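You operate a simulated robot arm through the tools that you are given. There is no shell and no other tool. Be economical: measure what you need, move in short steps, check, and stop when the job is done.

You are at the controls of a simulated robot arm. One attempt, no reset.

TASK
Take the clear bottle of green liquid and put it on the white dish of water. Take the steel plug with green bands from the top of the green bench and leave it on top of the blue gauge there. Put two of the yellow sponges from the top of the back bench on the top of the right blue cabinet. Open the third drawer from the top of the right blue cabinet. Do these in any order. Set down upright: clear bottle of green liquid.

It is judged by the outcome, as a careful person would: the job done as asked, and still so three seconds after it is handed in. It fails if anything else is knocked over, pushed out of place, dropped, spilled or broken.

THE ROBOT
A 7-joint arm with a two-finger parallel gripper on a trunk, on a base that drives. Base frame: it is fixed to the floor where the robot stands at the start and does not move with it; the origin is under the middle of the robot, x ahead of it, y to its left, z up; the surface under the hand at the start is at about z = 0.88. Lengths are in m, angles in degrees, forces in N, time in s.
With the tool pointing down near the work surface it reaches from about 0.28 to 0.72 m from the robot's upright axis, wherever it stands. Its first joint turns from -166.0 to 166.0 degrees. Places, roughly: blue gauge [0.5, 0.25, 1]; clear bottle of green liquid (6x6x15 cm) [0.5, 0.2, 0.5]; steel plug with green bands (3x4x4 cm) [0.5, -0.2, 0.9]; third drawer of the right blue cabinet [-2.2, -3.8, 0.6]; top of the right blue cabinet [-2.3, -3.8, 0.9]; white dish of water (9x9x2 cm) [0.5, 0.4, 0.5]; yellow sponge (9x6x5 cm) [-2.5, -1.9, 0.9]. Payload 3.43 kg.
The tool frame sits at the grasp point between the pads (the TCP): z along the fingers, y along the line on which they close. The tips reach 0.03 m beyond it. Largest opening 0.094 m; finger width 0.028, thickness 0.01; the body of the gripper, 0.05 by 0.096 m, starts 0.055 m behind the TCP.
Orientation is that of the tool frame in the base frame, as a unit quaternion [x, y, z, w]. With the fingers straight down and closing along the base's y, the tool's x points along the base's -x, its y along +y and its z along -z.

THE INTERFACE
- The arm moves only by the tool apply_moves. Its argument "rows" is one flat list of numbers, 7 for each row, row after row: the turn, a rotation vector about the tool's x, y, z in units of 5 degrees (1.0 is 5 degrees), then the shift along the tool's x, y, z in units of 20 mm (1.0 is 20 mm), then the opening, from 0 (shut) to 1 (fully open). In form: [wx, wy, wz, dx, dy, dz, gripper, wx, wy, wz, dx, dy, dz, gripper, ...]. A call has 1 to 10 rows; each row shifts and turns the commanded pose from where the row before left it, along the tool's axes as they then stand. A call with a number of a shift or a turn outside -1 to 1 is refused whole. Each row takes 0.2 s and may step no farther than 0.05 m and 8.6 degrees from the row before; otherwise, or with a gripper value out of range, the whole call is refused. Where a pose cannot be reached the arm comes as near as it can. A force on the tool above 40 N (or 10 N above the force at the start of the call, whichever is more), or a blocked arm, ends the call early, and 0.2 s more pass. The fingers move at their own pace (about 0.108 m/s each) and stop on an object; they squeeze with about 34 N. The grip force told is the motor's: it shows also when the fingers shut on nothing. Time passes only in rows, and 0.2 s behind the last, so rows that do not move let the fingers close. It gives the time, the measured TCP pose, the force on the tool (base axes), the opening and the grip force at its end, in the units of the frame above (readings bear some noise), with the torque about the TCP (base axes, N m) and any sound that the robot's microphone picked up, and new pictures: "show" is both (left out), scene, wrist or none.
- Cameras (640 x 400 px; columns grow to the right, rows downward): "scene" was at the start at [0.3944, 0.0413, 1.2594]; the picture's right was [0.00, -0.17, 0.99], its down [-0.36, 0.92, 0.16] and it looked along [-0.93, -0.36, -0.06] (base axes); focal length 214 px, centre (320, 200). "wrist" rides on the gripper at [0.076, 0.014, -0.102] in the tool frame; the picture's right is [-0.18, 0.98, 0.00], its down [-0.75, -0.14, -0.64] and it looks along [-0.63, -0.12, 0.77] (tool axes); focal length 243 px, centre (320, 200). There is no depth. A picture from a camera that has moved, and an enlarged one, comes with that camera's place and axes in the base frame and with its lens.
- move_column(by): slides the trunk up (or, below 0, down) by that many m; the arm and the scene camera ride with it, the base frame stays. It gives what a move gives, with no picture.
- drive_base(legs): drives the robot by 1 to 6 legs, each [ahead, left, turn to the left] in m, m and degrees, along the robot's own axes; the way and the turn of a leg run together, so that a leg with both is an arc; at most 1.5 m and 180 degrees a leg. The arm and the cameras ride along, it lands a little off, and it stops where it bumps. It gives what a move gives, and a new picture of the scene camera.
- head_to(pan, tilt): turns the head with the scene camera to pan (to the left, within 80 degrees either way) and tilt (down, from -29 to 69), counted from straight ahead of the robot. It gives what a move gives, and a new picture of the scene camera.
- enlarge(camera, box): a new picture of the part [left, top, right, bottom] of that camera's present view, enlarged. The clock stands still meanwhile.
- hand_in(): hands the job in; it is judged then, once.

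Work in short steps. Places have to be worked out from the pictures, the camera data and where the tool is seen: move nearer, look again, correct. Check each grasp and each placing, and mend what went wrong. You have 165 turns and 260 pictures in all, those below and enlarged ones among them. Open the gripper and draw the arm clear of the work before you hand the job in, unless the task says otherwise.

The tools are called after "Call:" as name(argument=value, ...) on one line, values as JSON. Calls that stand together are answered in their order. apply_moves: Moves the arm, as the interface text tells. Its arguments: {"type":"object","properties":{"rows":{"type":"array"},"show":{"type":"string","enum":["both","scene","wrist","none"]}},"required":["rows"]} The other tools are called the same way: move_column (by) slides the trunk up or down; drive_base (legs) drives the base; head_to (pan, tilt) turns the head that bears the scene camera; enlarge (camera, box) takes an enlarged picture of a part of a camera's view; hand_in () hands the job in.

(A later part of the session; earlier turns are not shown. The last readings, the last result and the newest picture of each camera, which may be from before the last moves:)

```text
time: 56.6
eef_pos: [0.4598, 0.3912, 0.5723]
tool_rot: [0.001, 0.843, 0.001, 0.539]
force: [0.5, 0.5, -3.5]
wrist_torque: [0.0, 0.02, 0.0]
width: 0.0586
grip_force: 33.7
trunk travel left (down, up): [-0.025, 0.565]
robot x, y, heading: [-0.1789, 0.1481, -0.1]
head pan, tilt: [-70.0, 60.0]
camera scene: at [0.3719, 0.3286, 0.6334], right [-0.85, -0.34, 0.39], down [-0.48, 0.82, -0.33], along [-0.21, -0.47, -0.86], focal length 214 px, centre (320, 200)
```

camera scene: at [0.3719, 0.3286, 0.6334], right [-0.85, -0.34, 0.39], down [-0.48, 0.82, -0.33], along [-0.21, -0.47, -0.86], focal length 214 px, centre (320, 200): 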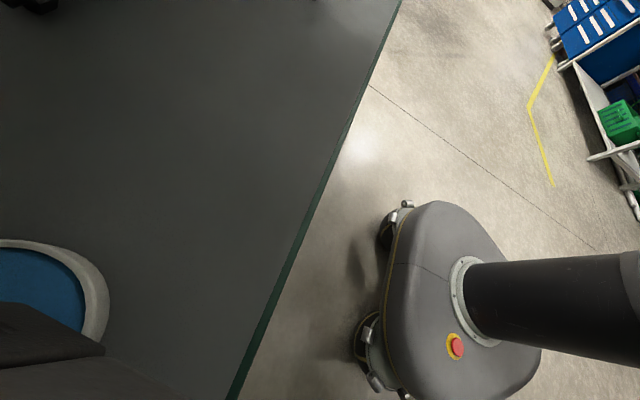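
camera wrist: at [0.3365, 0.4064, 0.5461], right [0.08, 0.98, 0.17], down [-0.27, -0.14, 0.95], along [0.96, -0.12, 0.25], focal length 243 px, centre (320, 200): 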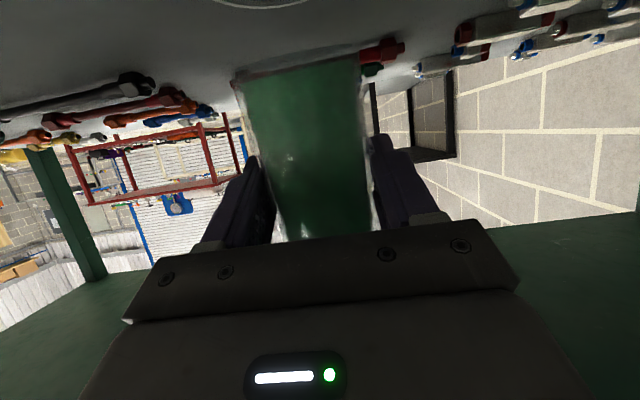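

Right rim of the dish fits centre ≈ (0.458,0.391). One more view from the other side for confirmation.

Call:
head_to(pan=-75, tilt=-10)

```text
time: 58.0
eef_pos: [0.4618, 0.3916, 0.5723]
tool_rot: [0.001, 0.842, 0.001, 0.539]
force: [-0.3, -0.7, -1.4]
wrist_torque: [-0.02, 0.02, -0.02]
width: 0.0588
grip_force: 33.8
trunk travel left (down, up): [-0.025, 0.565]
robot x, y, heading: [-0.1767, 0.1482, -0.4]
head pan, tilt: [-75.0, -10.0]
camera scene: at [0.4152, 0.3095, 0.7297], right [-0.88, -0.26, 0.4], down [-0.37, -0.16, -0.91], along [0.3, -0.95, 0.05], focal length 214 px, centre (320, 200)
```

scene: 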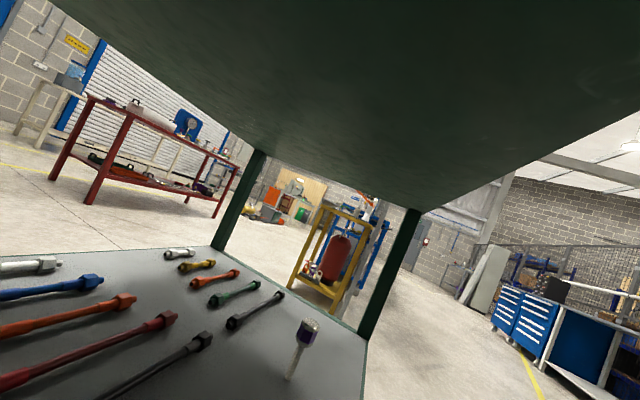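

I try a pan that sees the bottle foot and the dish together.

Call:
head_to(pan=-75, tilt=35)

Call:
head_to(pan=75, tilt=60)

```text
time: 59.1
eef_pos: [0.4609, 0.3904, 0.5713]
tool_rot: [0.001, 0.843, 0.001, 0.539]
force: [-0.7, -0.1, -2.0]
wrist_torque: [0.0, 0.0, 0.0]
width: 0.0587
grip_force: 34.0
trunk travel left (down, up): [-0.025, 0.565]
robot x, y, heading: [-0.1812, 0.1511, -0.3]
head pan, tilt: [-75.0, 35.0]
camera scene: at [0.3862, 0.306, 0.6646], right [-0.88, -0.26, 0.4], down [-0.48, 0.56, -0.68], along [-0.05, -0.79, -0.61], focal length 214 px, centre (320, 200)
```

scene: 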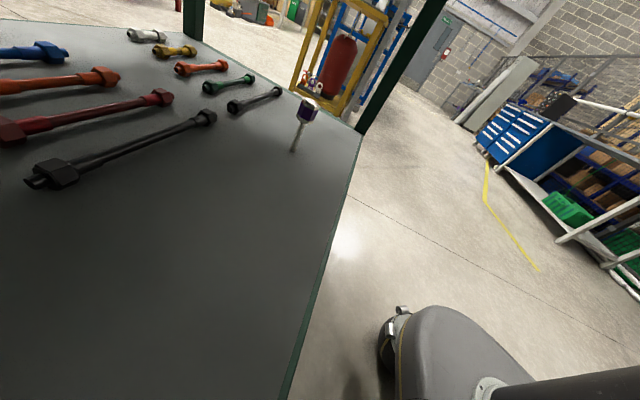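

```text
time: 61.5
eef_pos: [0.4616, 0.3912, 0.5723]
tool_rot: [0.002, 0.842, 0.0, 0.539]
force: [-0.1, -0.3, -2.7]
wrist_torque: [-0.03, 0.02, -0.04]
width: 0.0588
grip_force: 33.6
trunk travel left (down, up): [-0.025, 0.565]
robot x, y, heading: [-0.1772, 0.1505, -0.3]
head pan, tilt: [75.0, 60.0]
camera scene: at [0.3673, 0.4556, 0.636], right [0.88, -0.26, -0.41], down [-0.42, -0.83, -0.36], along [-0.24, 0.49, -0.84], focal length 214 px, centre (320, 200)
```

scene: 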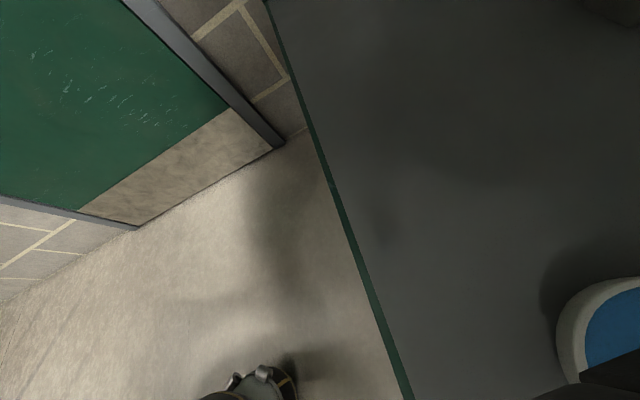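

I check the bottle's foot in the hand with a closer wrist view.

Call:
enlarge(camera="wrist", box=[200, 0, 420, 138])

```text
2.90 times, centred on (310, 69) of wrist
camera zoom: at [0.3364, 0.4063, 0.5461], right [0.08, 0.98, 0.17], down [-0.27, -0.14, 0.95], along [0.96, -0.12, 0.25], focal length 703 px, centre (349, 580)
```

zoom: 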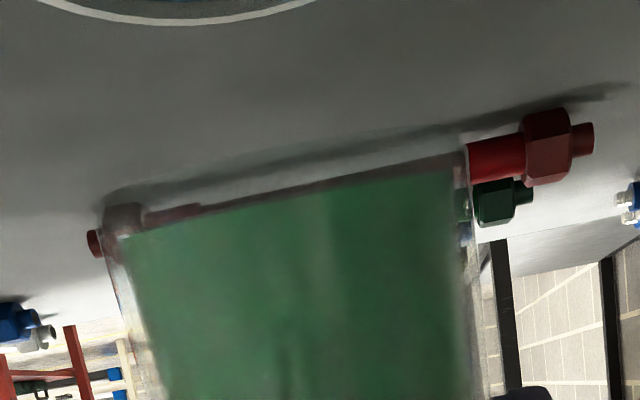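

Re-solving gives shelf z≈0.45 and dish near (0.452,0.387). To be sure I step right 9 cm and view the whole dish from above.

Call:
apply_moves(rows=[0, 0, 0, 0, -1, 0, 0, 0, 0, 0, 0, -1, 0, 0, 0, 0, 0, 0, -1, 0, 0, 0, 0, 0, 0, -1, 0, 0, 0, 0, 0, 0, -1, 0, 0], show="none")

Call:
head_to(pan=60, tilt=40)

```text
time: 62.6
eef_pos: [0.46, 0.2916, 0.5716]
tool_rot: [0.001, 0.842, 0.0, 0.539]
force: [-0.6, 0.5, -2.3]
wrist_torque: [-0.01, 0.01, -0.03]
width: 0.0587
grip_force: 33.9
trunk travel left (down, up): [-0.025, 0.565]
robot x, y, heading: [-0.1798, 0.1502, -0.2]
head pan, tilt: [75.0, 60.0]
```

```text
time: 63.5
eef_pos: [0.4607, 0.292, 0.572]
tool_rot: [0.001, 0.843, 0.001, 0.539]
force: [-0.1, 0.0, -2.1]
wrist_torque: [-0.02, 0.03, -0.02]
width: 0.0587
grip_force: 34.3
trunk travel left (down, up): [-0.025, 0.565]
robot x, y, heading: [-0.1772, 0.1467, -0.1]
head pan, tilt: [60.0, 40.0]
camera scene: at [0.4007, 0.3657, 0.6497], right [0.79, -0.5, -0.36], down [-0.61, -0.55, -0.56], along [0.08, 0.66, -0.74], focal length 214 px, centre (320, 200)
```

scene: 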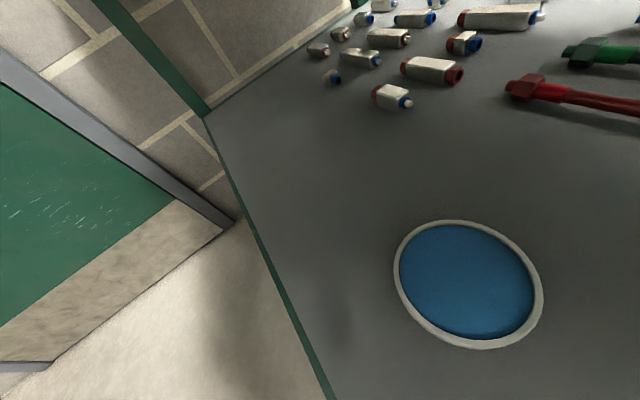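

Dish centre ≈ (0.458,0.384). Move back over it and lower until the foot is about 1.5 cm above the rim.

Call:
apply_moves(rows=[0, 0, 0, 0, 0.92, 0, 0, 0, 0, 0, 0, 0.92, 0, 0, 0, 0, 0, 0, 0.92, 0, 0, 0, 0, 0, 0, 0.92, 0, 0, 0, 0, 0, 0, 0.92, 0, 0, 0, 0, 0, 0.906, 0, 0.423, 0, 0, 0, 0, 0.317, 0, 0.148, 0], show="none")

Call:
head_to(pan=70, tilt=69)

Call:
enlarge(camera="wrist", box=[160, 0, 480, 200])

```text
time: 65.1
eef_pos: [0.4608, 0.3848, 0.5454]
tool_rot: [0.002, 0.842, 0.0, 0.539]
force: [0.0, 0.6, -1.9]
wrist_torque: [0.02, 0.01, 0.03]
width: 0.0586
grip_force: 33.8
trunk travel left (down, up): [-0.025, 0.565]
robot x, y, heading: [-0.1821, 0.1502, -0.2]
head pan, tilt: [60.0, 40.0]
```

```text
time: 66.0
eef_pos: [0.4609, 0.3843, 0.5449]
tool_rot: [0.002, 0.843, 0.0, 0.539]
force: [0.4, -0.4, -1.8]
wrist_torque: [0.0, 0.01, 0.0]
width: 0.0587
grip_force: 33.9
trunk travel left (down, up): [-0.025, 0.565]
robot x, y, heading: [-0.1812, 0.1485, -0.5]
head pan, tilt: [70.0, 68.8]
camera scene: at [0.3649, 0.4362, 0.5997], right [0.85, -0.34, -0.39], down [-0.44, -0.87, -0.2], along [-0.28, 0.34, -0.9], focal length 214 px, centre (320, 200)
```

scene: 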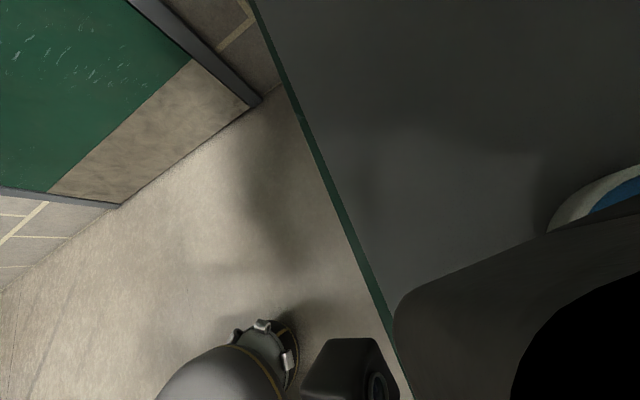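

```text
2.00 times, centred on (320, 100) of wrist
camera zoom: at [0.3363, 0.3986, 0.5191], right [0.08, 0.98, 0.17], down [-0.27, -0.14, 0.95], along [0.96, -0.12, 0.25], focal length 485 px, centre (320, 400)
```

zoom: 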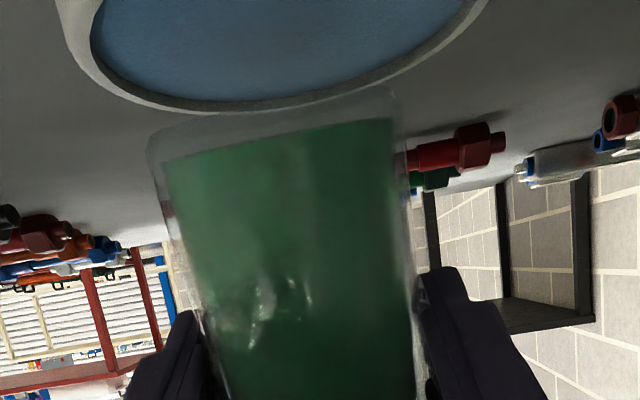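

Foot and dish are aligned (both y≈0.386). Lower until contact, expected near TCP z≈0.52.

Call:
apply_moves(rows=[0, 0, 0, 0.54, 0.05, 0.25, 0, 0, 0, 0, 0.36, 0, 0.17, 0, 0, 0, 0, 0.136, 0, 0.063, 0], show="none")

Call:
enlarge(camera="wrist", box=[160, 0, 480, 200])

```text
time: 66.8
eef_pos: [0.4619, 0.3842, 0.5272]
tool_rot: [0.002, 0.841, 0.001, 0.542]
force: [-1.8, 1.0, 23.4]
wrist_torque: [0.06, -0.35, 0.03]
width: 0.059
grip_force: 33.9
trunk travel left (down, up): [-0.025, 0.565]
robot x, y, heading: [-0.1817, 0.1517, -0.1]
head pan, tilt: [70.0, 68.8]
```

```text
2.00 times, centred on (320, 100) of wrist
camera zoom: at [0.3369, 0.4, 0.4988], right [0.08, 0.98, 0.17], down [-0.27, -0.14, 0.95], along [0.96, -0.12, 0.26], focal length 485 px, centre (320, 400)
```

zoom: 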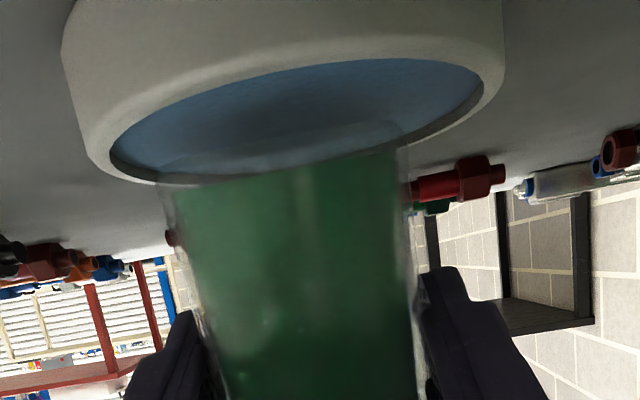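

Contact came a bit high, and angle measurements suggest the bottle sits ~12 mm ahead of the dish centre and 5 mm right (probably on the far rim). I lift 1.2 cm, shift back/left, and look.

Call:
apply_moves(rows=[0, 0, 0, -0.54, 0, -0.25, 0, 0, 0, 0, 0.127, 0.13, -0.27, 0, 0, 0, 0, 0.127, 0.13, -0.27, 0], show="none")

Call:
enlarge(camera="wrist", box=[160, 0, 480, 200])

```text
time: 67.6
eef_pos: [0.4481, 0.3898, 0.5335]
tool_rot: [0.001, 0.842, 0.001, 0.539]
force: [0.9, 0.0, -2.3]
wrist_torque: [-0.01, 0.02, 0.02]
width: 0.0588
grip_force: 33.7
trunk travel left (down, up): [-0.025, 0.565]
robot x, y, heading: [-0.1802, 0.1485, -0.2]
head pan, tilt: [70.0, 68.8]
```

```text
2.00 times, centred on (320, 100) of wrist
camera zoom: at [0.3243, 0.4049, 0.5083], right [0.08, 0.98, 0.17], down [-0.27, -0.14, 0.95], along [0.96, -0.12, 0.25], focal length 485 px, centre (320, 400)
```

zoom: 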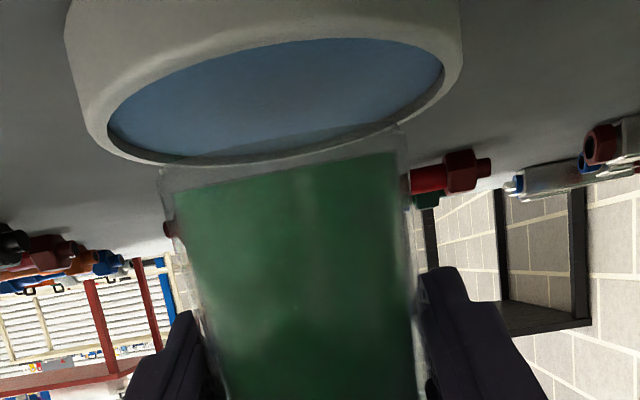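

Dish (0.461,0.390), bottle now ≈ (0.456,0.390). I add 3 mm forward and lower gently.

Call:
apply_moves(rows=[0, 0, 0, 0.1, 0, 0.26, 0, 0, 0, 0, 0.227, 0, 0.106, 0, 0, 0, 0, 0.18, 0, 0.085, 0, 0, 0, 0, 0.18, 0, 0.085, 0], show="none")

Call:
enlarge(camera="wrist", box=[160, 0, 480, 200])

```text
time: 68.6
eef_pos: [0.453, 0.3906, 0.5212]
tool_rot: [0.002, 0.84, 0.0, 0.542]
force: [-2.8, 0.0, 23.7]
wrist_torque: [0.08, -0.28, 0.01]
width: 0.0591
grip_force: 34.3
trunk travel left (down, up): [-0.025, 0.565]
robot x, y, heading: [-0.1759, 0.1461, -0.1]
head pan, tilt: [70.0, 68.8]
```

```text
2.00 times, centred on (320, 100) of wrist
camera zoom: at [0.3295, 0.4053, 0.4937], right [0.08, 0.98, 0.17], down [-0.27, -0.14, 0.95], along [0.96, -0.12, 0.26], focal length 485 px, centre (320, 400)
```

zoom: 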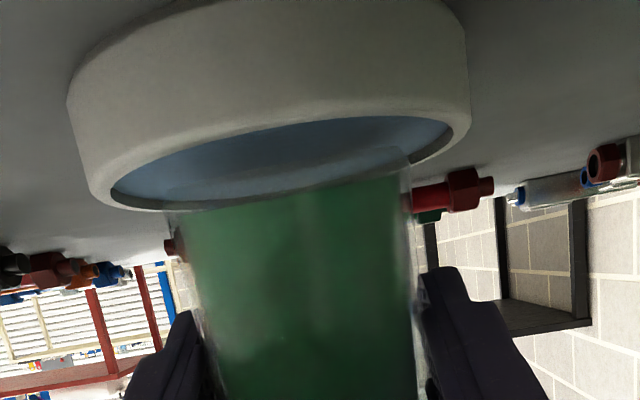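

Contact 6 mm lower than before, so the bottle now stands on the dish's floor. Relieve the push a little, open and draw straight back.

Call:
apply_moves(rows=[0, 0, 0, -0.08, 0, -0.037, 0, 0, 0, 0, 0, 0, 0, 0.8, 0, 0, 0, 0, 0, 0, 0.95, 0, 0, 0, 0, 0, 0, 1, 0, 0, 0, 0, 0, 0, 1], show="wrist")

```text
time: 69.8
eef_pos: [0.4532, 0.3903, 0.5189]
tool_rot: [0.002, 0.843, 0.0, 0.538]
force: [0.5, -0.3, -0.2]
wrist_torque: [0.01, 0.0, 0.05]
width: 0.0936
grip_force: 0.1
trunk travel left (down, up): [-0.025, 0.565]
robot x, y, heading: [-0.1819, 0.1502, -0.3]
head pan, tilt: [70.0, 68.8]
camera wrist: at [0.3287, 0.4049, 0.4928], right [0.08, 0.98, 0.17], down [-0.27, -0.14, 0.95], along [0.96, -0.12, 0.25], focal length 243 px, centre (320, 200)
```

wrist: 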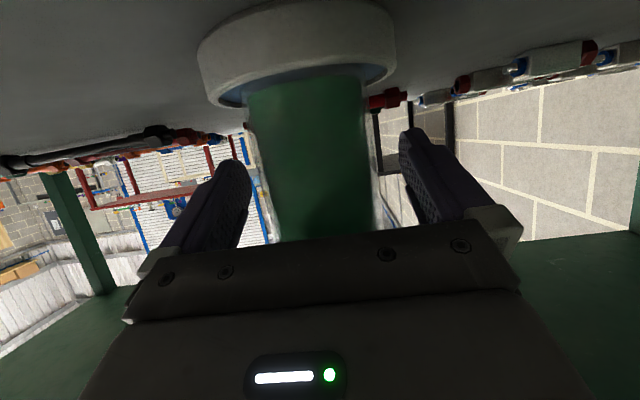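

Released and standing. Draw back 0.18 m level and look from the front.

Call:
apply_moves(rows=[0, 0, 0, 0.4, 0, -0.906, 1, 0, 0, 0, 0.4, 0, -0.906, 1, 0, 0, 0, 0.4, 0, -0.906, 1, 0, 0, 0, 0.4, 0, -0.906, 1, 0, 0, 0, 0.4, 0, -0.906, 1, 0, 0, 0, 0.4, 0, -0.906, 1, 0, 0, 0, 0.4, 0, -0.906, 1, 0, 0, 0, 0.4, 0, -0.906, 1, 0, 0, 0, 0.4, 0, -0.906, 1, 0, 0, 0, 0.4, 0, -0.906, 1], show="none")

Call:
head_to(pan=0, tilt=0)

Call:
enlarge(camera="scene", box=[220, 100, 420, 300])

```text
time: 72.0
eef_pos: [0.2556, 0.3919, 0.5235]
tool_rot: [0.003, 0.842, -0.001, 0.539]
force: [-0.5, -0.8, -0.5]
wrist_torque: [-0.01, 0.01, 0.02]
width: 0.0944
grip_force: 0.2
trunk travel left (down, up): [-0.025, 0.565]
robot x, y, heading: [-0.1793, 0.1464, -0.3]
head pan, tilt: [70.0, 68.8]
```

```text
time: 73.4
eef_pos: [0.2554, 0.3908, 0.5228]
tool_rot: [0.001, 0.842, 0.001, 0.539]
force: [-0.1, 1.0, -0.8]
wrist_torque: [0.02, 0.01, 0.0]
width: 0.0943
grip_force: 0.0
trunk travel left (down, up): [-0.025, 0.565]
robot x, y, heading: [-0.1809, 0.1506, -0.1]
head pan, tilt: [0.0, 0.0]
camera scene: at [0.2653, 0.3903, 0.6381], right [0.0, -1.0, 0.0], down [-0.42, 0.0, -0.91], along [0.91, 0.0, -0.42], focal length 214 px, centre (320, 200)
```

scene: 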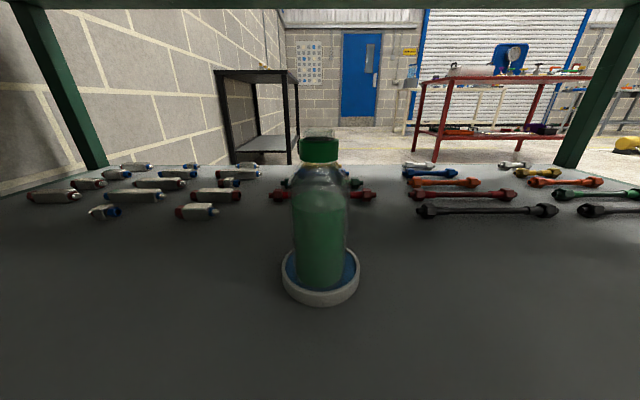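

```text
2.00 times, centred on (320, 200) of scene
camera zoom: at [0.2653, 0.3903, 0.6381], right [0.0, -1.0, 0.0], down [-0.42, 0.0, -0.91], along [0.91, 0.0, -0.42], focal length 429 px, centre (320, 200)
```

zoom: 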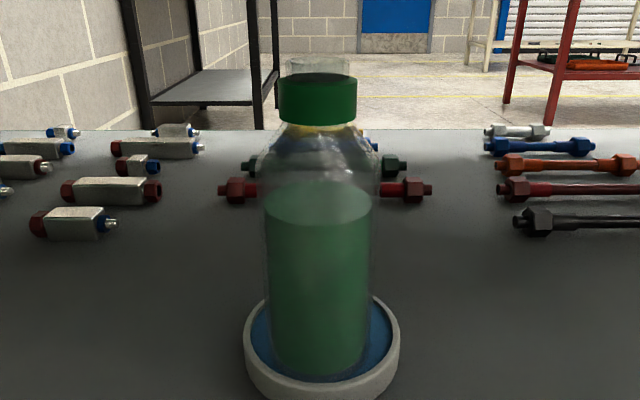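

Bottle stands upright in the dish, nothing else disturbed. Back away from the bench and to the right, and look.

Call:
drive_base(legs=[[-0.5, 0, 0], [-0.1, -0.5, 0]])

Call:
move_column(by=0.3)

Call:
head_to(pan=-75, tilt=0)

```text
time: 79.0
eef_pos: [-0.3486, -0.1095, 0.5223]
tool_rot: [0.001, 0.842, 0.0, 0.539]
force: [0.3, 0.1, 0.7]
wrist_torque: [0.01, 0.03, -0.01]
width: 0.0942
grip_force: 0.0
trunk travel left (down, up): [-0.025, 0.565]
robot x, y, heading: [-0.7825, -0.3514, -0.0]
head pan, tilt: [0.0, 0.0]
camera scene: at [-0.3392, -0.1088, 0.6382], right [0.0, -1.0, 0.0], down [-0.42, 0.0, -0.91], along [0.91, 0.0, -0.42], focal length 214 px, centre (320, 200)
```

scene: 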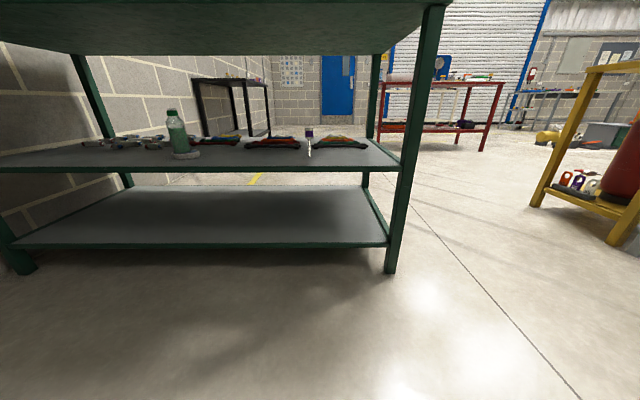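

```text
time: 82.0
eef_pos: [-0.3494, -0.1078, 0.8223]
tool_rot: [0.001, 0.842, 0.001, 0.539]
force: [0.6, -0.3, -0.3]
wrist_torque: [-0.02, 0.0, -0.01]
width: 0.0939
grip_force: 0.0
trunk travel left (down, up): [-0.325, 0.265]
robot x, y, heading: [-0.7825, -0.3486, 0.1]
head pan, tilt: [0.0, 0.0]
```

```text
time: 83.4
eef_pos: [-0.3497, -0.1072, 0.8233]
tool_rot: [0.001, 0.843, 0.0, 0.539]
force: [-0.1, -0.1, 0.4]
wrist_torque: [0.02, 0.0, -0.02]
width: 0.0938
grip_force: 0.1
trunk travel left (down, up): [-0.325, 0.265]
robot x, y, heading: [-0.7805, -0.3521, -0.1]
head pan, tilt: [-75.0, 0.0]
camera scene: at [-0.3998, -0.1957, 0.966], right [-0.88, -0.26, 0.4], down [-0.42, 0.0, -0.91], along [0.23, -0.97, -0.11], focal length 214 px, centre (320, 200)
```

scene: 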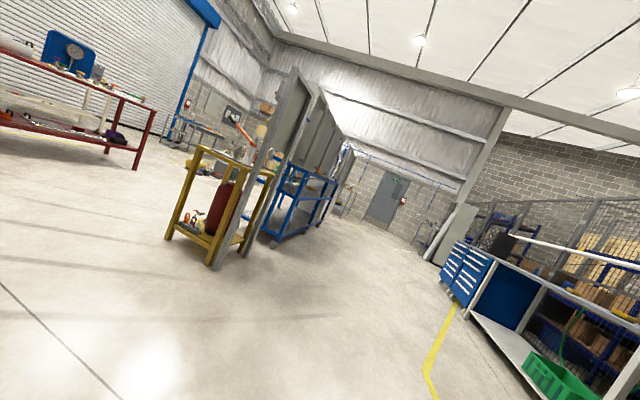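

Floor is clear. I turn round to face the back bench and go part of the way.

Call:
drive_base(legs=[[0, 0, 180], [0.4, 1.5, 0]])

Call:
head_to(pan=0, tilt=0)

```text
refused: leg 2 is longer than a leg can be; nothing moved
```

```text
time: 84.9
eef_pos: [-0.3491, -0.1091, 0.8222]
tool_rot: [0.002, 0.843, 0.0, 0.539]
force: [-0.8, -0.5, -0.4]
wrist_torque: [-0.03, -0.01, 0.0]
width: 0.0941
grip_force: 0.0
trunk travel left (down, up): [-0.325, 0.265]
robot x, y, heading: [-0.7848, -0.3538, 0.2]
head pan, tilt: [0.0, 0.0]
camera scene: at [-0.3392, -0.1089, 0.9382], right [0.0, -1.0, 0.0], down [-0.42, 0.0, -0.91], along [0.91, 0.0, -0.42], focal length 214 px, centre (320, 200)
```

scene: 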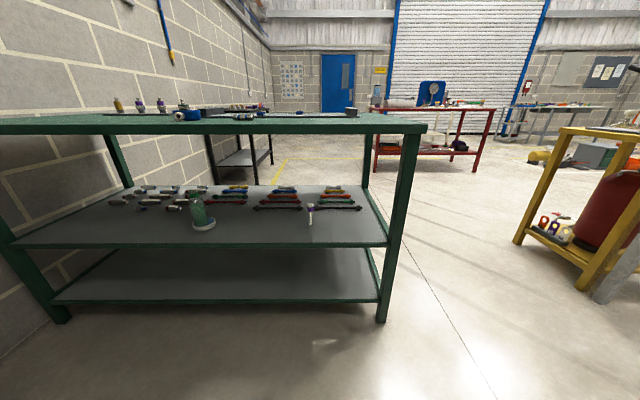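

The leg was too long; I split it.

Call:
drive_base(legs=[[0, 0, 180], [0.3, 1.2, 0]])

```text
time: 98.6
eef_pos: [-1.5194, -1.8047, 0.8224]
tool_rot: [0.842, -0.002, -0.539, 0.0]
force: [0.2, 0.5, 0.1]
wrist_torque: [-0.01, -0.01, 0.0]
width: 0.0939
grip_force: 0.1
trunk travel left (down, up): [-0.325, 0.265]
robot x, y, heading: [-1.0838, -1.5629, 179.8]
head pan, tilt: [0.0, 0.0]
camera scene: at [-1.5286, -1.8053, 0.9381], right [0.0, 1.0, 0.0], down [0.42, 0.0, -0.91], along [-0.91, 0.0, -0.42], focal length 214 px, centre (320, 200)
```

scene: 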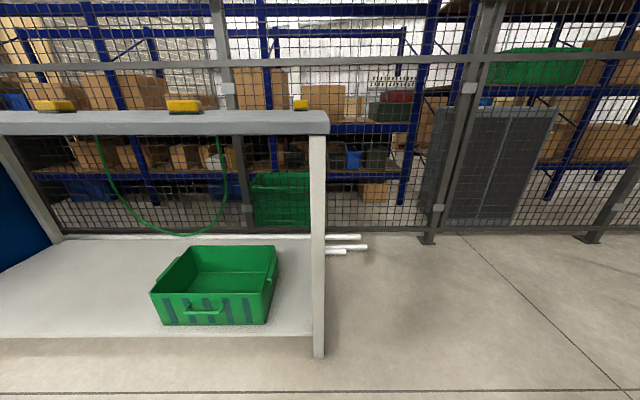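

Three yellow sponges are seen on the back bench top. I raise the trunk and point the hand down again.

Call:
move_column(by=0.26)

Call:
apply_moves(rows=[0, 1, 0, 0, 0, 0, 1, 0, 1, 0, 0, 0, 0, 1, 0, 1, 0, 0, 0, 0, 1, 0, 1, 0, 0, 0, 0, 1, 0, 1, 0, 0, 0, 0, 1, 0, 1, 0, 0, 0, 0, 1, 0, 1, 0, 0, 0, 0, 1, 0, 1, 0, 0, 0, 0, 1, 0, 1, 0, 0, 0, 0, 1, 0, 1, 0, 0, 0, 0, 1], show="none")

Call:
apply_moves(rows=[0, 1, 0, 0, 0, 0, 1, 0, 1, 0, 0, 0, 0, 1, 0, 1, 0, 0, 0, 0, 1], show="none")

Call:
head_to(pan=0, tilt=-29)

```text
time: 101.2
eef_pos: [-1.519, -1.8058, 1.0825]
tool_rot: [0.842, -0.002, -0.539, 0.0]
force: [-0.5, 0.3, 0.0]
wrist_torque: [0.01, 0.03, 0.04]
width: 0.0941
grip_force: 0.1
trunk travel left (down, up): [-0.585, 0.005]
robot x, y, heading: [-1.0859, -1.5653, 179.6]
head pan, tilt: [0.0, 0.0]
```

```text
time: 103.4
eef_pos: [-1.5193, -1.8055, 1.0827]
tool_rot: [0.991, -0.001, -0.133, 0.001]
force: [0.4, 0.1, 0.6]
wrist_torque: [-0.01, -0.01, 0.0]
width: 0.094
grip_force: 0.2
trunk travel left (down, up): [-0.585, 0.005]
robot x, y, heading: [-1.0828, -1.5656, 179.9]
head pan, tilt: [0.0, 0.0]
```

```text
time: 104.2
eef_pos: [-1.5196, -1.8045, 1.0829]
tool_rot: [1.0, -0.002, -0.001, 0.001]
force: [0.7, 0.4, 0.2]
wrist_torque: [0.0, 0.01, 0.01]
width: 0.0941
grip_force: 0.0
trunk travel left (down, up): [-0.585, 0.005]
robot x, y, heading: [-1.0844, -1.5641, 179.7]
head pan, tilt: [0.0, 0.0]
```

```text
time: 105.2
eef_pos: [-1.5195, -1.8046, 1.0838]
tool_rot: [1.0, -0.001, -0.003, 0.001]
force: [0.6, -0.6, 0.1]
wrist_torque: [0.01, -0.02, -0.01]
width: 0.0938
grip_force: 0.1
trunk travel left (down, up): [-0.585, 0.005]
robot x, y, heading: [-1.0833, -1.5629, 179.7]
head pan, tilt: [0.0, -28.6]
camera scene: at [-1.6688, -1.805, 1.1451], right [0.0, 1.0, 0.0], down [0.88, 0.0, -0.48], along [-0.48, 0.0, -0.88], focal length 214 px, centre (320, 200)
```

scene: 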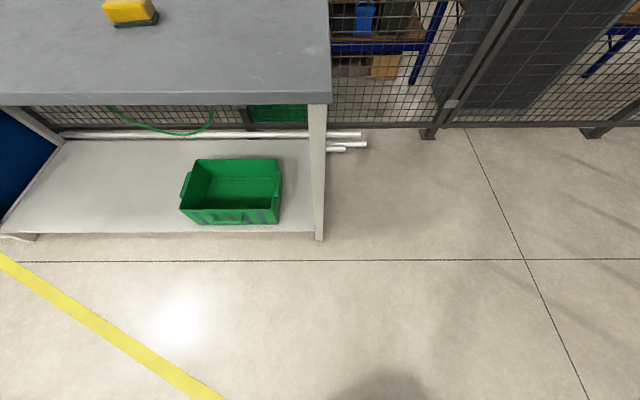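

Bench front edge at x≈-2.06; sponges near (-2.34,-2.29), y≈-2.8 and y≈-1.88. I drive closer, between the two left ones.

Call:
drive_base(legs=[[0, 0.89, 0], [0.62, 0, 0]])

Call:
head_to(pan=0, tilt=0)

```text
time: 112.9
eef_pos: [-2.1387, -2.692, 1.0823]
tool_rot: [1.0, 0.0, -0.001, 0.001]
force: [0.6, 0.7, 0.1]
wrist_torque: [0.01, -0.02, -0.02]
width: 0.0944
grip_force: 0.0
trunk travel left (down, up): [-0.585, 0.005]
robot x, y, heading: [-1.7041, -2.4495, -180.0]
head pan, tilt: [0.0, -28.6]
camera scene: at [-2.2882, -2.692, 1.1448], right [0.0, 1.0, 0.0], down [0.88, 0.0, -0.48], along [-0.48, 0.0, -0.88], focal length 214 px, centre (320, 200)
```

scene: 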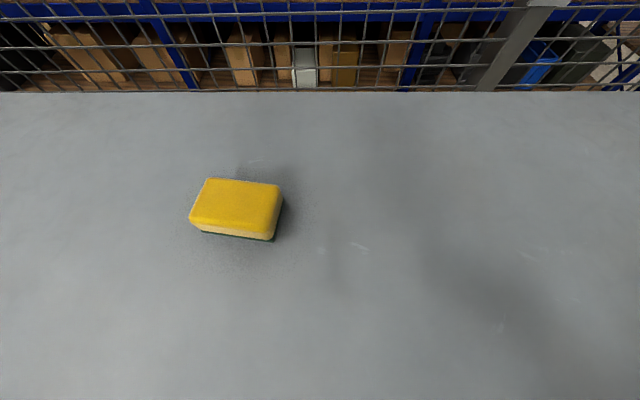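

```text
time: 113.8
eef_pos: [-2.1383, -2.6922, 1.0841]
tool_rot: [1.0, 0.0, -0.002, 0.0]
force: [-0.7, -0.2, 0.5]
wrist_torque: [0.03, 0.0, -0.02]
width: 0.0942
grip_force: 0.1
trunk travel left (down, up): [-0.585, 0.005]
robot x, y, heading: [-1.7026, -2.4503, -180.1]
head pan, tilt: [0.0, 0.0]
camera scene: at [-2.2478, -2.692, 1.1219], right [0.0, 1.0, 0.0], down [1.0, 0.0, 0.0], along [0.0, 0.0, -1.0], focal length 214 px, centre (320, 200)
```

scene: 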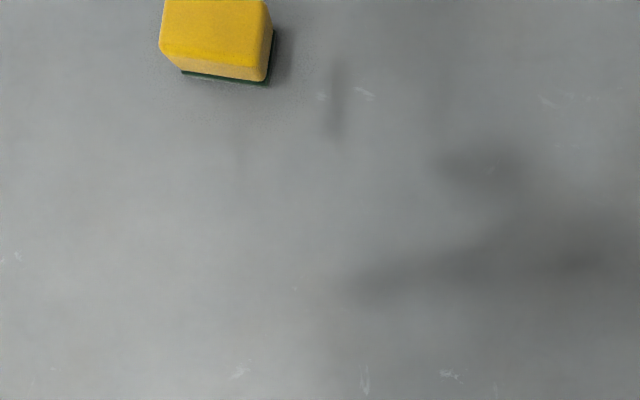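

Sponge A is centred at about (-2.403,-2.790), long side nearly along y (7° off). I drive left and a little forward so it is straight ahead, then swing the hand over with a ~97° roll.

Call:
drive_base(legs=[[0.04, 0.33, 0]])

Call:
apply_moves(rows=[0, 0, 0, -0.5, -1, 0, 1, 0, 0, 0, -0.5, -1, 0, 1, 0, 0, 0, -0.5, -1, 0, 1, 0, 0, 0, -0.5, -1, 0, 1, 0, 0, 0, -0.5, -1, 0, 1, 0, 0, 0, -0.5, -1, 0, 1, 0, 0, 0, -0.5, -1, 0, 1, 0, 0, 0, -0.5, -1, 0, 1, 0, 0, 0, -0.5, -1, 0, 1, 0, 0, 0, -0.5, -1, 0, 1], show="none")

Call:
apply_moves(rows=[0, 0, 1, 0, 0, 0, 1, 0, 0, 1, 0, 0, 0, 1, 0, 0, 1, 0, 0, 0, 1, 0, 0, 1, 0, 0, 0, 1, 0, 0, 1, 0, 0, 0, 1, 0, 0, 1, 0, 0, 0, 1, 0, 0, 1, 0, 0, 0, 1, 0, 0, 1, 0, 0, 0, 1, 0, 0, 1, 0, 0, 0, 1, 0, 0, 1, 0, 0, 0, 1], show="none")

Call:
apply_moves(rows=[0, 0, 1, 0, 0, 0, 1, 0, 0, 1, 0, 0, 0, 1, 0, 0, 1, 0, 0, 0, 1, 0, 0, 1, 0, 0, 0, 1, 0, 0, 1, 0, 0, 0, 1, 0, 0, 1, 0, 0, 0, 1, 0, 0, 1, 0, 0, 0, 1, 0, 0, 1, 0, 0, 0, 1, 0, 0, 1, 0, 0, 0, 1, 0, 0, 0.4, 0, 0, 0, 1])

```text
time: 116.0
eef_pos: [-2.1785, -3.0267, 1.0824]
tool_rot: [1.0, 0.002, -0.002, 0.001]
force: [-0.3, 0.0, -0.1]
wrist_torque: [0.03, -0.02, -0.03]
width: 0.0941
grip_force: 0.1
trunk travel left (down, up): [-0.585, 0.005]
robot x, y, heading: [-1.7443, -2.7773, -179.9]
head pan, tilt: [0.0, 0.0]
camera scene: at [-2.2876, -3.0265, 1.1216], right [0.0, 1.0, 0.0], down [1.0, 0.0, 0.0], along [0.0, 0.0, -1.0], focal length 214 px, centre (320, 200)
```

scene: 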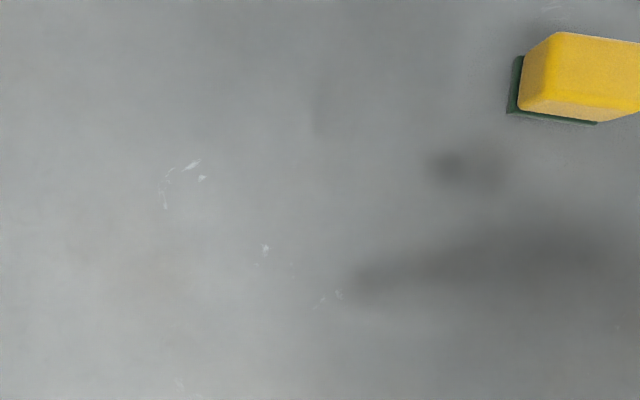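

```text
time: 118.2
eef_pos: [-2.2779, -2.8241, 1.0823]
tool_rot: [1.0, 0.001, -0.002, 0.002]
force: [0.4, 0.9, -0.9]
wrist_torque: [-0.04, -0.03, 0.01]
width: 0.0938
grip_force: 0.0
trunk travel left (down, up): [-0.585, 0.005]
robot x, y, heading: [-1.7431, -2.7811, -179.9]
head pan, tilt: [0.0, 0.0]
```

```text
time: 120.4
eef_pos: [-2.2783, -2.8249, 1.0828]
tool_rot: [0.906, -0.422, -0.002, 0.002]
force: [-0.4, -0.6, 0.0]
wrist_torque: [0.01, -0.02, -0.01]
width: 0.094
grip_force: 0.1
trunk travel left (down, up): [-0.585, 0.005]
robot x, y, heading: [-1.7454, -2.7813, -179.9]
head pan, tilt: [0.0, 0.0]
```

```text
time: 122.6
eef_pos: [-2.2791, -2.8241, 1.084]
tool_rot: [-0.663, 0.749, 0.001, -0.001]
force: [0.1, 0.7, -0.3]
wrist_torque: [-0.03, 0.0, 0.0]
width: 0.0939
grip_force: 0.0
trunk travel left (down, up): [-0.585, 0.005]
robot x, y, heading: [-1.7414, -2.7816, -179.9]
head pan, tilt: [0.0, 0.0]
camera scene: at [-2.2647, -2.7163, 1.1213], right [0.99, -0.12, 0.0], down [-0.12, -0.99, 0.0], along [0.0, 0.0, -1.0], focal length 214 px, centre (320, 200)
camera wrist: at [-2.301, -2.8988, 1.1858], right [-0.95, 0.3, 0.0], down [0.23, 0.73, 0.64], along [0.19, 0.61, -0.77], focal length 243 px, centre (320, 200)
```

scene: 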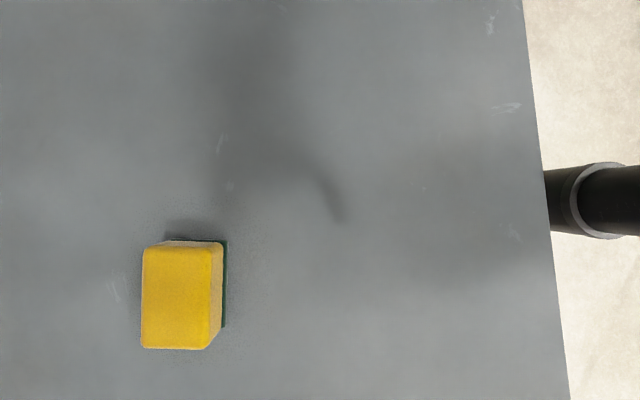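
wrist: 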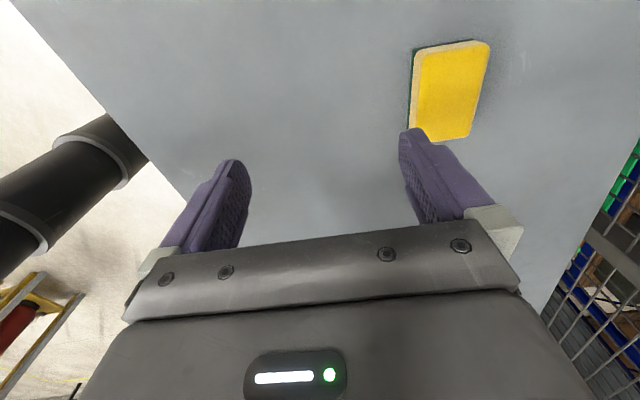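

Sponge top centre is at (-2.401,-2.786), aligned with the fingers; top z≈0.933. Move over it and part way down.

Call:
apply_moves(rows=[0, 0, 0, -0.164, 0.896, 0, 1, 0, 0, 0, -0.164, 0.896, 0, 1, 0, 0, 0, -0.164, 0.896, 0, 1, 0, 0, 0, -0.164, 0.896, 0, 1, 0, 0, 0, -0.164, 0.896, 0, 1, 0, 0, 0, -0.164, 0.896, 0, 1, 0, 0, 0, -0.164, 0.896, 0, 1, 0, 0, 0, 0, 0, 1, 1, 0, 0, 0, 0, 0, 1, 1, 0, 0, 0, 0, 0, 1, 1], show="wrist")

Call:
head_to(pan=0, tilt=40)

```text
time: 124.8
eef_pos: [-2.3894, -2.7916, 1.0286]
tool_rot: [-0.663, 0.749, 0.002, -0.003]
force: [0.4, 0.3, 0.1]
wrist_torque: [0.03, 0.01, 0.05]
width: 0.0941
grip_force: 0.2
out of reach, approached as far as the arm can: row 10
trunk travel left (down, up): [-0.585, 0.005]
robot x, y, heading: [-1.7428, -2.7822, -180.0]
head pan, tilt: [0.0, 0.0]
camera wrist: at [-2.4108, -2.8653, 1.1315], right [-0.95, 0.3, 0.0], down [0.23, 0.73, 0.64], along [0.19, 0.61, -0.77], focal length 243 px, centre (320, 200)
```

wrist: 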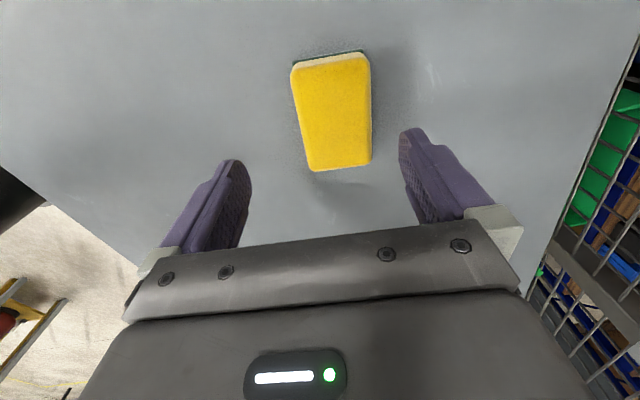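

```text
time: 125.9
eef_pos: [-2.389, -2.7915, 1.0282]
tool_rot: [-0.663, 0.749, 0.001, -0.001]
force: [-0.1, 0.7, 0.4]
wrist_torque: [0.0, 0.02, -0.02]
width: 0.094
grip_force: 0.1
trunk travel left (down, up): [-0.585, 0.005]
robot x, y, heading: [-1.7412, -2.7813, -179.6]
head pan, tilt: [0.0, 40.0]
camera scene: at [-2.3827, -2.7457, 1.0718], right [0.99, -0.12, 0.0], down [-0.09, -0.76, 0.64], along [-0.08, -0.64, -0.77], focal length 214 px, centre (320, 200)
```

scene: 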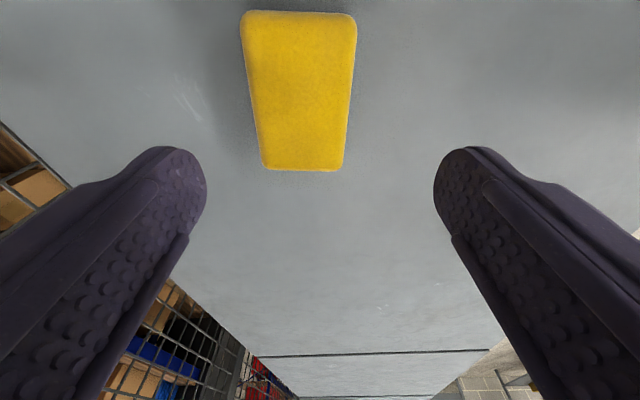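

Sponge is about 13 mm farther than the hand. I lower with the trunk (the arm is at its reach limit), correct, then descend.

Call:
move_column(by=-0.06)

Call:
apply_moves(rows=[0, 0, 0, -0.2, 0.62, 0, 1], show="scene")

```text
time: 126.9
eef_pos: [-2.3876, -2.7914, 0.9692]
tool_rot: [-0.664, 0.748, 0.0, -0.001]
force: [-0.3, -1.0, 0.9]
wrist_torque: [0.0, 0.02, -0.02]
width: 0.0937
grip_force: 0.2
trunk travel left (down, up): [-0.525, 0.065]
robot x, y, heading: [-1.7465, -2.7818, -179.8]
head pan, tilt: [0.0, 40.0]
```

```text
time: 127.3
eef_pos: [-2.389, -2.7907, 0.9699]
tool_rot: [-0.663, 0.749, 0.001, -0.003]
force: [0.5, 0.4, 0.3]
wrist_torque: [-0.01, 0.04, 0.01]
width: 0.0939
grip_force: 0.1
out of reach, approached as far as the arm can: row 1
trunk travel left (down, up): [-0.525, 0.065]
robot x, y, heading: [-1.7447, -2.7822, -180.0]
head pan, tilt: [0.0, 40.0]
camera scene: at [-2.3833, -2.7448, 1.0137], right [0.99, -0.12, 0.0], down [-0.09, -0.76, 0.64], along [-0.08, -0.64, -0.76], focal length 214 px, centre (320, 200)
```

scene: 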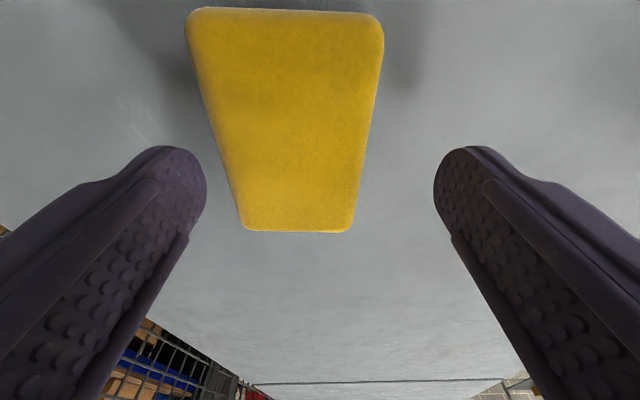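

The arm is stretched; I raise the hand relative to the trunk (better reach), shift over, then lower the trunk more.

Call:
apply_moves(rows=[0, 0, 0, 0, 0, -1, 1, 0, 0, 0, 0, 0, -1, 1, 0, 0, 0, 0, 0, -1, 1, 0, 0, 0, 0, 0, -1, 1, 0, 0, 0, 0, 0, -1, 1, 0, 0, 0, 0, 0, -1, 1], show="none")

Call:
move_column(by=-0.12)

```text
time: 128.7
eef_pos: [-2.4331, -2.7913, 1.0703]
tool_rot: [-0.664, 0.748, 0.0, 0.0]
force: [0.6, -0.1, 0.4]
wrist_torque: [-0.01, 0.03, 0.04]
width: 0.0942
grip_force: 0.1
out of reach, approached as far as the arm can: row 1, 2, 3, 4, 5, 6
trunk travel left (down, up): [-0.525, 0.065]
robot x, y, heading: [-1.7422, -2.7809, -179.8]
head pan, tilt: [0.0, 40.0]
```

```text
time: 129.9
eef_pos: [-2.4349, -2.7909, 0.9713]
tool_rot: [-0.663, 0.748, -0.001, -0.002]
force: [8.2, 0.9, 17.7]
wrist_torque: [0.0, -1.13, 0.07]
width: 0.0939
grip_force: 0.1
trunk travel left (down, up): [-0.421, 0.169]
robot x, y, heading: [-1.7436, -2.7794, -179.8]
head pan, tilt: [0.0, 40.0]
stopped: the force on the tool passed its limit at 53 N (the readings are from after the stop); the commanded pose is now the measured one
```

The hand had gone too far (x=-2.435) and a finger pressed on the sponge top. Raise at once and look.

Call:
move_column(by=0.08)

Call:
apply_moves(rows=[0, 0, 0, 0, 0, 0, 1], show="both")

```text
time: 131.1
eef_pos: [-2.4356, -2.7922, 1.0494]
tool_rot: [-0.663, 0.748, -0.002, 0.0]
force: [0.1, -0.3, -0.1]
wrist_torque: [0.02, -0.01, -0.04]
width: 0.094
grip_force: 0.0
trunk travel left (down, up): [-0.501, 0.089]
robot x, y, heading: [-1.7449, -2.7787, -179.9]
head pan, tilt: [0.0, 40.0]
```

```text
time: 131.4
eef_pos: [-2.436, -2.7913, 1.0495]
tool_rot: [-0.663, 0.748, -0.001, -0.001]
force: [-0.3, -0.3, -0.5]
wrist_torque: [-0.02, 0.03, 0.01]
width: 0.094
grip_force: 0.2
trunk travel left (down, up): [-0.501, 0.089]
robot x, y, heading: [-1.7427, -2.7821, -179.6]
head pan, tilt: [0.0, 40.0]
camera scene: at [-2.4295, -2.7458, 1.0932], right [0.99, -0.12, 0.0], down [-0.09, -0.76, 0.64], along [-0.08, -0.64, -0.76], focal length 214 px, centre (320, 200)
camera wrist: at [-2.458, -2.8651, 1.1524], right [-0.95, 0.3, 0.0], down [0.23, 0.73, 0.64], along [0.19, 0.61, -0.77], focal length 243 px, centre (320, 200)
```

scene: 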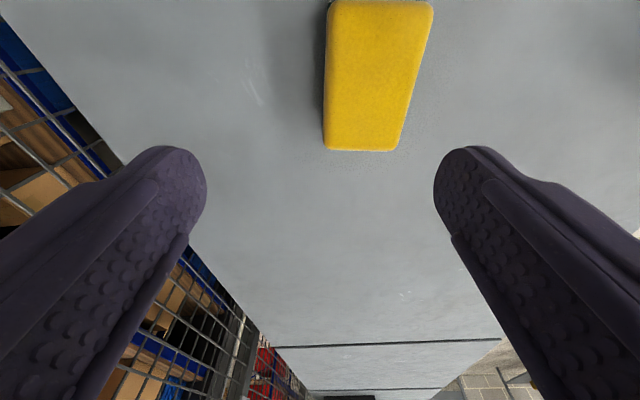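
wrist: 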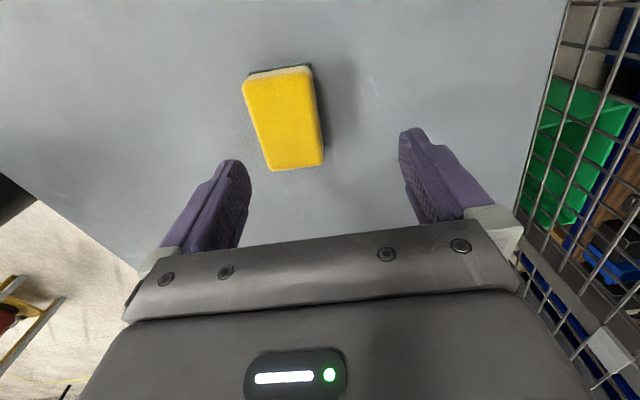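

Sponge unmoved at (-2.401,-2.78). Shift back 35 mm over it, then lower with the trunk.

Call:
apply_moves(rows=[0, 0, 0, -0.325, -0.84, 0, 1, 0, 0, 0, -0.325, -0.84, 0, 1, 0, 0, 0, 0, 0, 0, 1], show="scene")

```text
time: 132.2
eef_pos: [-2.4334, -2.7875, 1.0441]
tool_rot: [-0.664, 0.748, 0.0, 0.0]
force: [-0.8, 0.3, 0.1]
wrist_torque: [-0.02, 0.02, -0.03]
width: 0.0941
grip_force: 0.0
out of reach, approached as far as the arm can: row 1, 2
trunk travel left (down, up): [-0.501, 0.089]
robot x, y, heading: [-1.7465, -2.7835, -179.6]
head pan, tilt: [0.0, 40.0]
camera scene: at [-2.4273, -2.7416, 1.0874], right [0.99, -0.12, 0.0], down [-0.09, -0.76, 0.64], along [-0.08, -0.64, -0.76], focal length 214 px, centre (320, 200)
```

scene: 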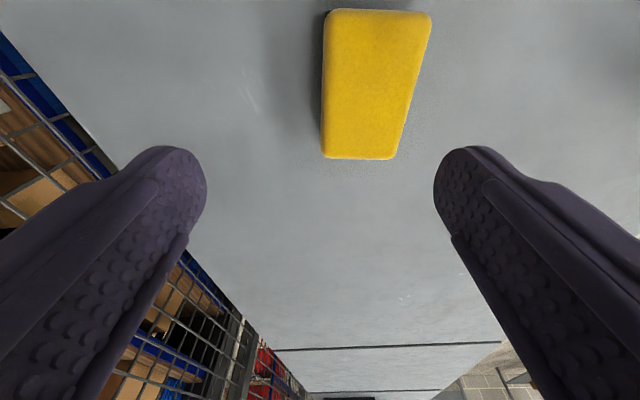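

The command is still beyond reach; I bring it further back in small steps.

Call:
apply_moves(rows=[0, 0, 0, 0, -0.8, 0, 1, 0, 0, 0, 0, 0, 0, 1], show="none")

Call:
apply_moves(rows=[0, 0, 0, 0, -0.8, 0, 1, 0, 0, 0, 0, 0, 0, 1], show="none")

```text
time: 132.8
eef_pos: [-2.4323, -2.7884, 1.0404]
tool_rot: [-0.663, 0.749, 0.0, -0.001]
force: [0.6, 0.4, 0.2]
wrist_torque: [-0.01, -0.01, -0.02]
width: 0.0938
grip_force: 0.1
out of reach, approached as far as the arm can: row 1
trunk travel left (down, up): [-0.501, 0.089]
robot x, y, heading: [-1.7411, -2.7804, -179.6]
head pan, tilt: [0.0, 40.0]
```

```text
time: 133.4
eef_pos: [-2.4315, -2.7888, 1.0386]
tool_rot: [-0.663, 0.748, 0.0, 0.0]
force: [0.6, 1.0, -0.1]
wrist_torque: [-0.02, -0.01, -0.01]
width: 0.0939
grip_force: 0.0
out of reach, approached as far as the arm can: row 1
trunk travel left (down, up): [-0.501, 0.089]
robot x, y, heading: [-1.7428, -2.7794, -180.1]
head pan, tilt: [0.0, 40.0]
```

Call:
apply_moves(rows=[0, 0, 0, 0, -0.5, -1, 1, 0, 0, 0, 0, -0.5, -1, 1, 0, 0, 0, 0, 0, 0, 1], show="none")

Call:
apply_moves(rows=[0, 0, 0, 0, -1, 0, 1, 0, 0, 0, 0, -1, 0, 1, 0, 0, 0, 0, 0, 0, 1], show="none")

```text
time: 134.2
eef_pos: [-2.442, -2.7918, 1.0687]
tool_rot: [-0.663, 0.748, -0.001, -0.001]
force: [0.7, -0.5, 0.5]
wrist_torque: [-0.04, -0.03, 0.02]
width: 0.0939
grip_force: 0.1
out of reach, approached as far as the arm can: row 1, 2
trunk travel left (down, up): [-0.501, 0.089]
robot x, y, heading: [-1.7428, -2.7834, -179.9]
head pan, tilt: [0.0, 40.0]
```

```text
time: 135.1
eef_pos: [-2.4396, -2.7947, 1.0628]
tool_rot: [-0.663, 0.748, 0.0, 0.0]
force: [0.1, 0.2, 0.9]
wrist_torque: [-0.02, 0.0, 0.01]
width: 0.0941
grip_force: 0.2
out of reach, approached as far as the arm can: row 1, 2
trunk travel left (down, up): [-0.501, 0.089]
robot x, y, heading: [-1.7494, -2.7769, -179.7]
head pan, tilt: [0.0, 40.0]
```

The command seems to lie well below reach; I raise it in several rows to regain it.

Call:
apply_moves(rows=[0, 0, 0, 0, -1, -1, 1, 0, 0, 0, 0, -1, -1, 1, 0, 0, 0, 0, -1, -1, 1, 0, 0, 0, 0, -1, -1, 1, 0, 0, 0, 0, 0, 0, 1], show="none")

```text
time: 136.2
eef_pos: [-2.4561, -2.8061, 1.1164]
tool_rot: [-0.664, 0.748, 0.0, -0.001]
force: [0.0, 0.0, -0.2]
wrist_torque: [0.02, 0.0, 0.01]
width: 0.0941
grip_force: 0.1
out of reach, approached as far as the arm can: row 1, 2, 3, 4
trunk travel left (down, up): [-0.501, 0.089]
robot x, y, heading: [-1.7423, -2.7833, -179.8]
head pan, tilt: [0.0, 40.0]
```

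Call:
apply_moves(rows=[0, 0, 0, 0.12, -1, 0, 1, 0, 0, 0, 0.12, -1, 0, 1, 0, 0, 0, 0.12, -1, 0, 1, 0, 0, 0, 0.12, -1, 0, 1, 0, 0, 0, 0.12, -1, 0, 1], show="none")

```text
time: 137.4
eef_pos: [-2.4522, -2.8206, 1.1052]
tool_rot: [-0.663, 0.748, 0.0, -0.001]
force: [-0.7, -1.3, -0.2]
wrist_torque: [0.01, 0.0, 0.01]
width: 0.094
grip_force: 0.0
out of reach, approached as far as the arm can: row 1, 2, 3, 4, 5
trunk travel left (down, up): [-0.501, 0.089]
robot x, y, heading: [-1.7482, -2.7806, -179.9]
head pan, tilt: [0.0, 40.0]
```

Call:
apply_moves(rows=[0, 0, 0, -0.12, -1, 0, 1, 0, 0, 0, -0.12, -1, 0, 1, 0, 0, 0, -0.12, -1, 0, 1, 0, 0, 0, -0.12, -1, 0, 1, 0, 0, 0, -0.12, -1, 0, 1, 0, 0, 0, -0.12, -1, 0, 1, 0, 0, 0, -0.12, -1, 0, 1, 0, 0, 0, -0.12, -1, 0, 1], show="none")

```text
time: 139.2
eef_pos: [-2.4455, -2.8257, 1.0836]
tool_rot: [-0.664, 0.748, -0.001, -0.002]
force: [-0.6, -0.1, 0.4]
wrist_torque: [-0.03, 0.01, 0.02]
width: 0.0939
grip_force: 0.1
out of reach, approached as far as the arm can: row 1, 2, 3, 4, 5, 6, 7, 8
trunk travel left (down, up): [-0.501, 0.089]
robot x, y, heading: [-1.7471, -2.7835, -179.8]
head pan, tilt: [0.0, 40.0]
```

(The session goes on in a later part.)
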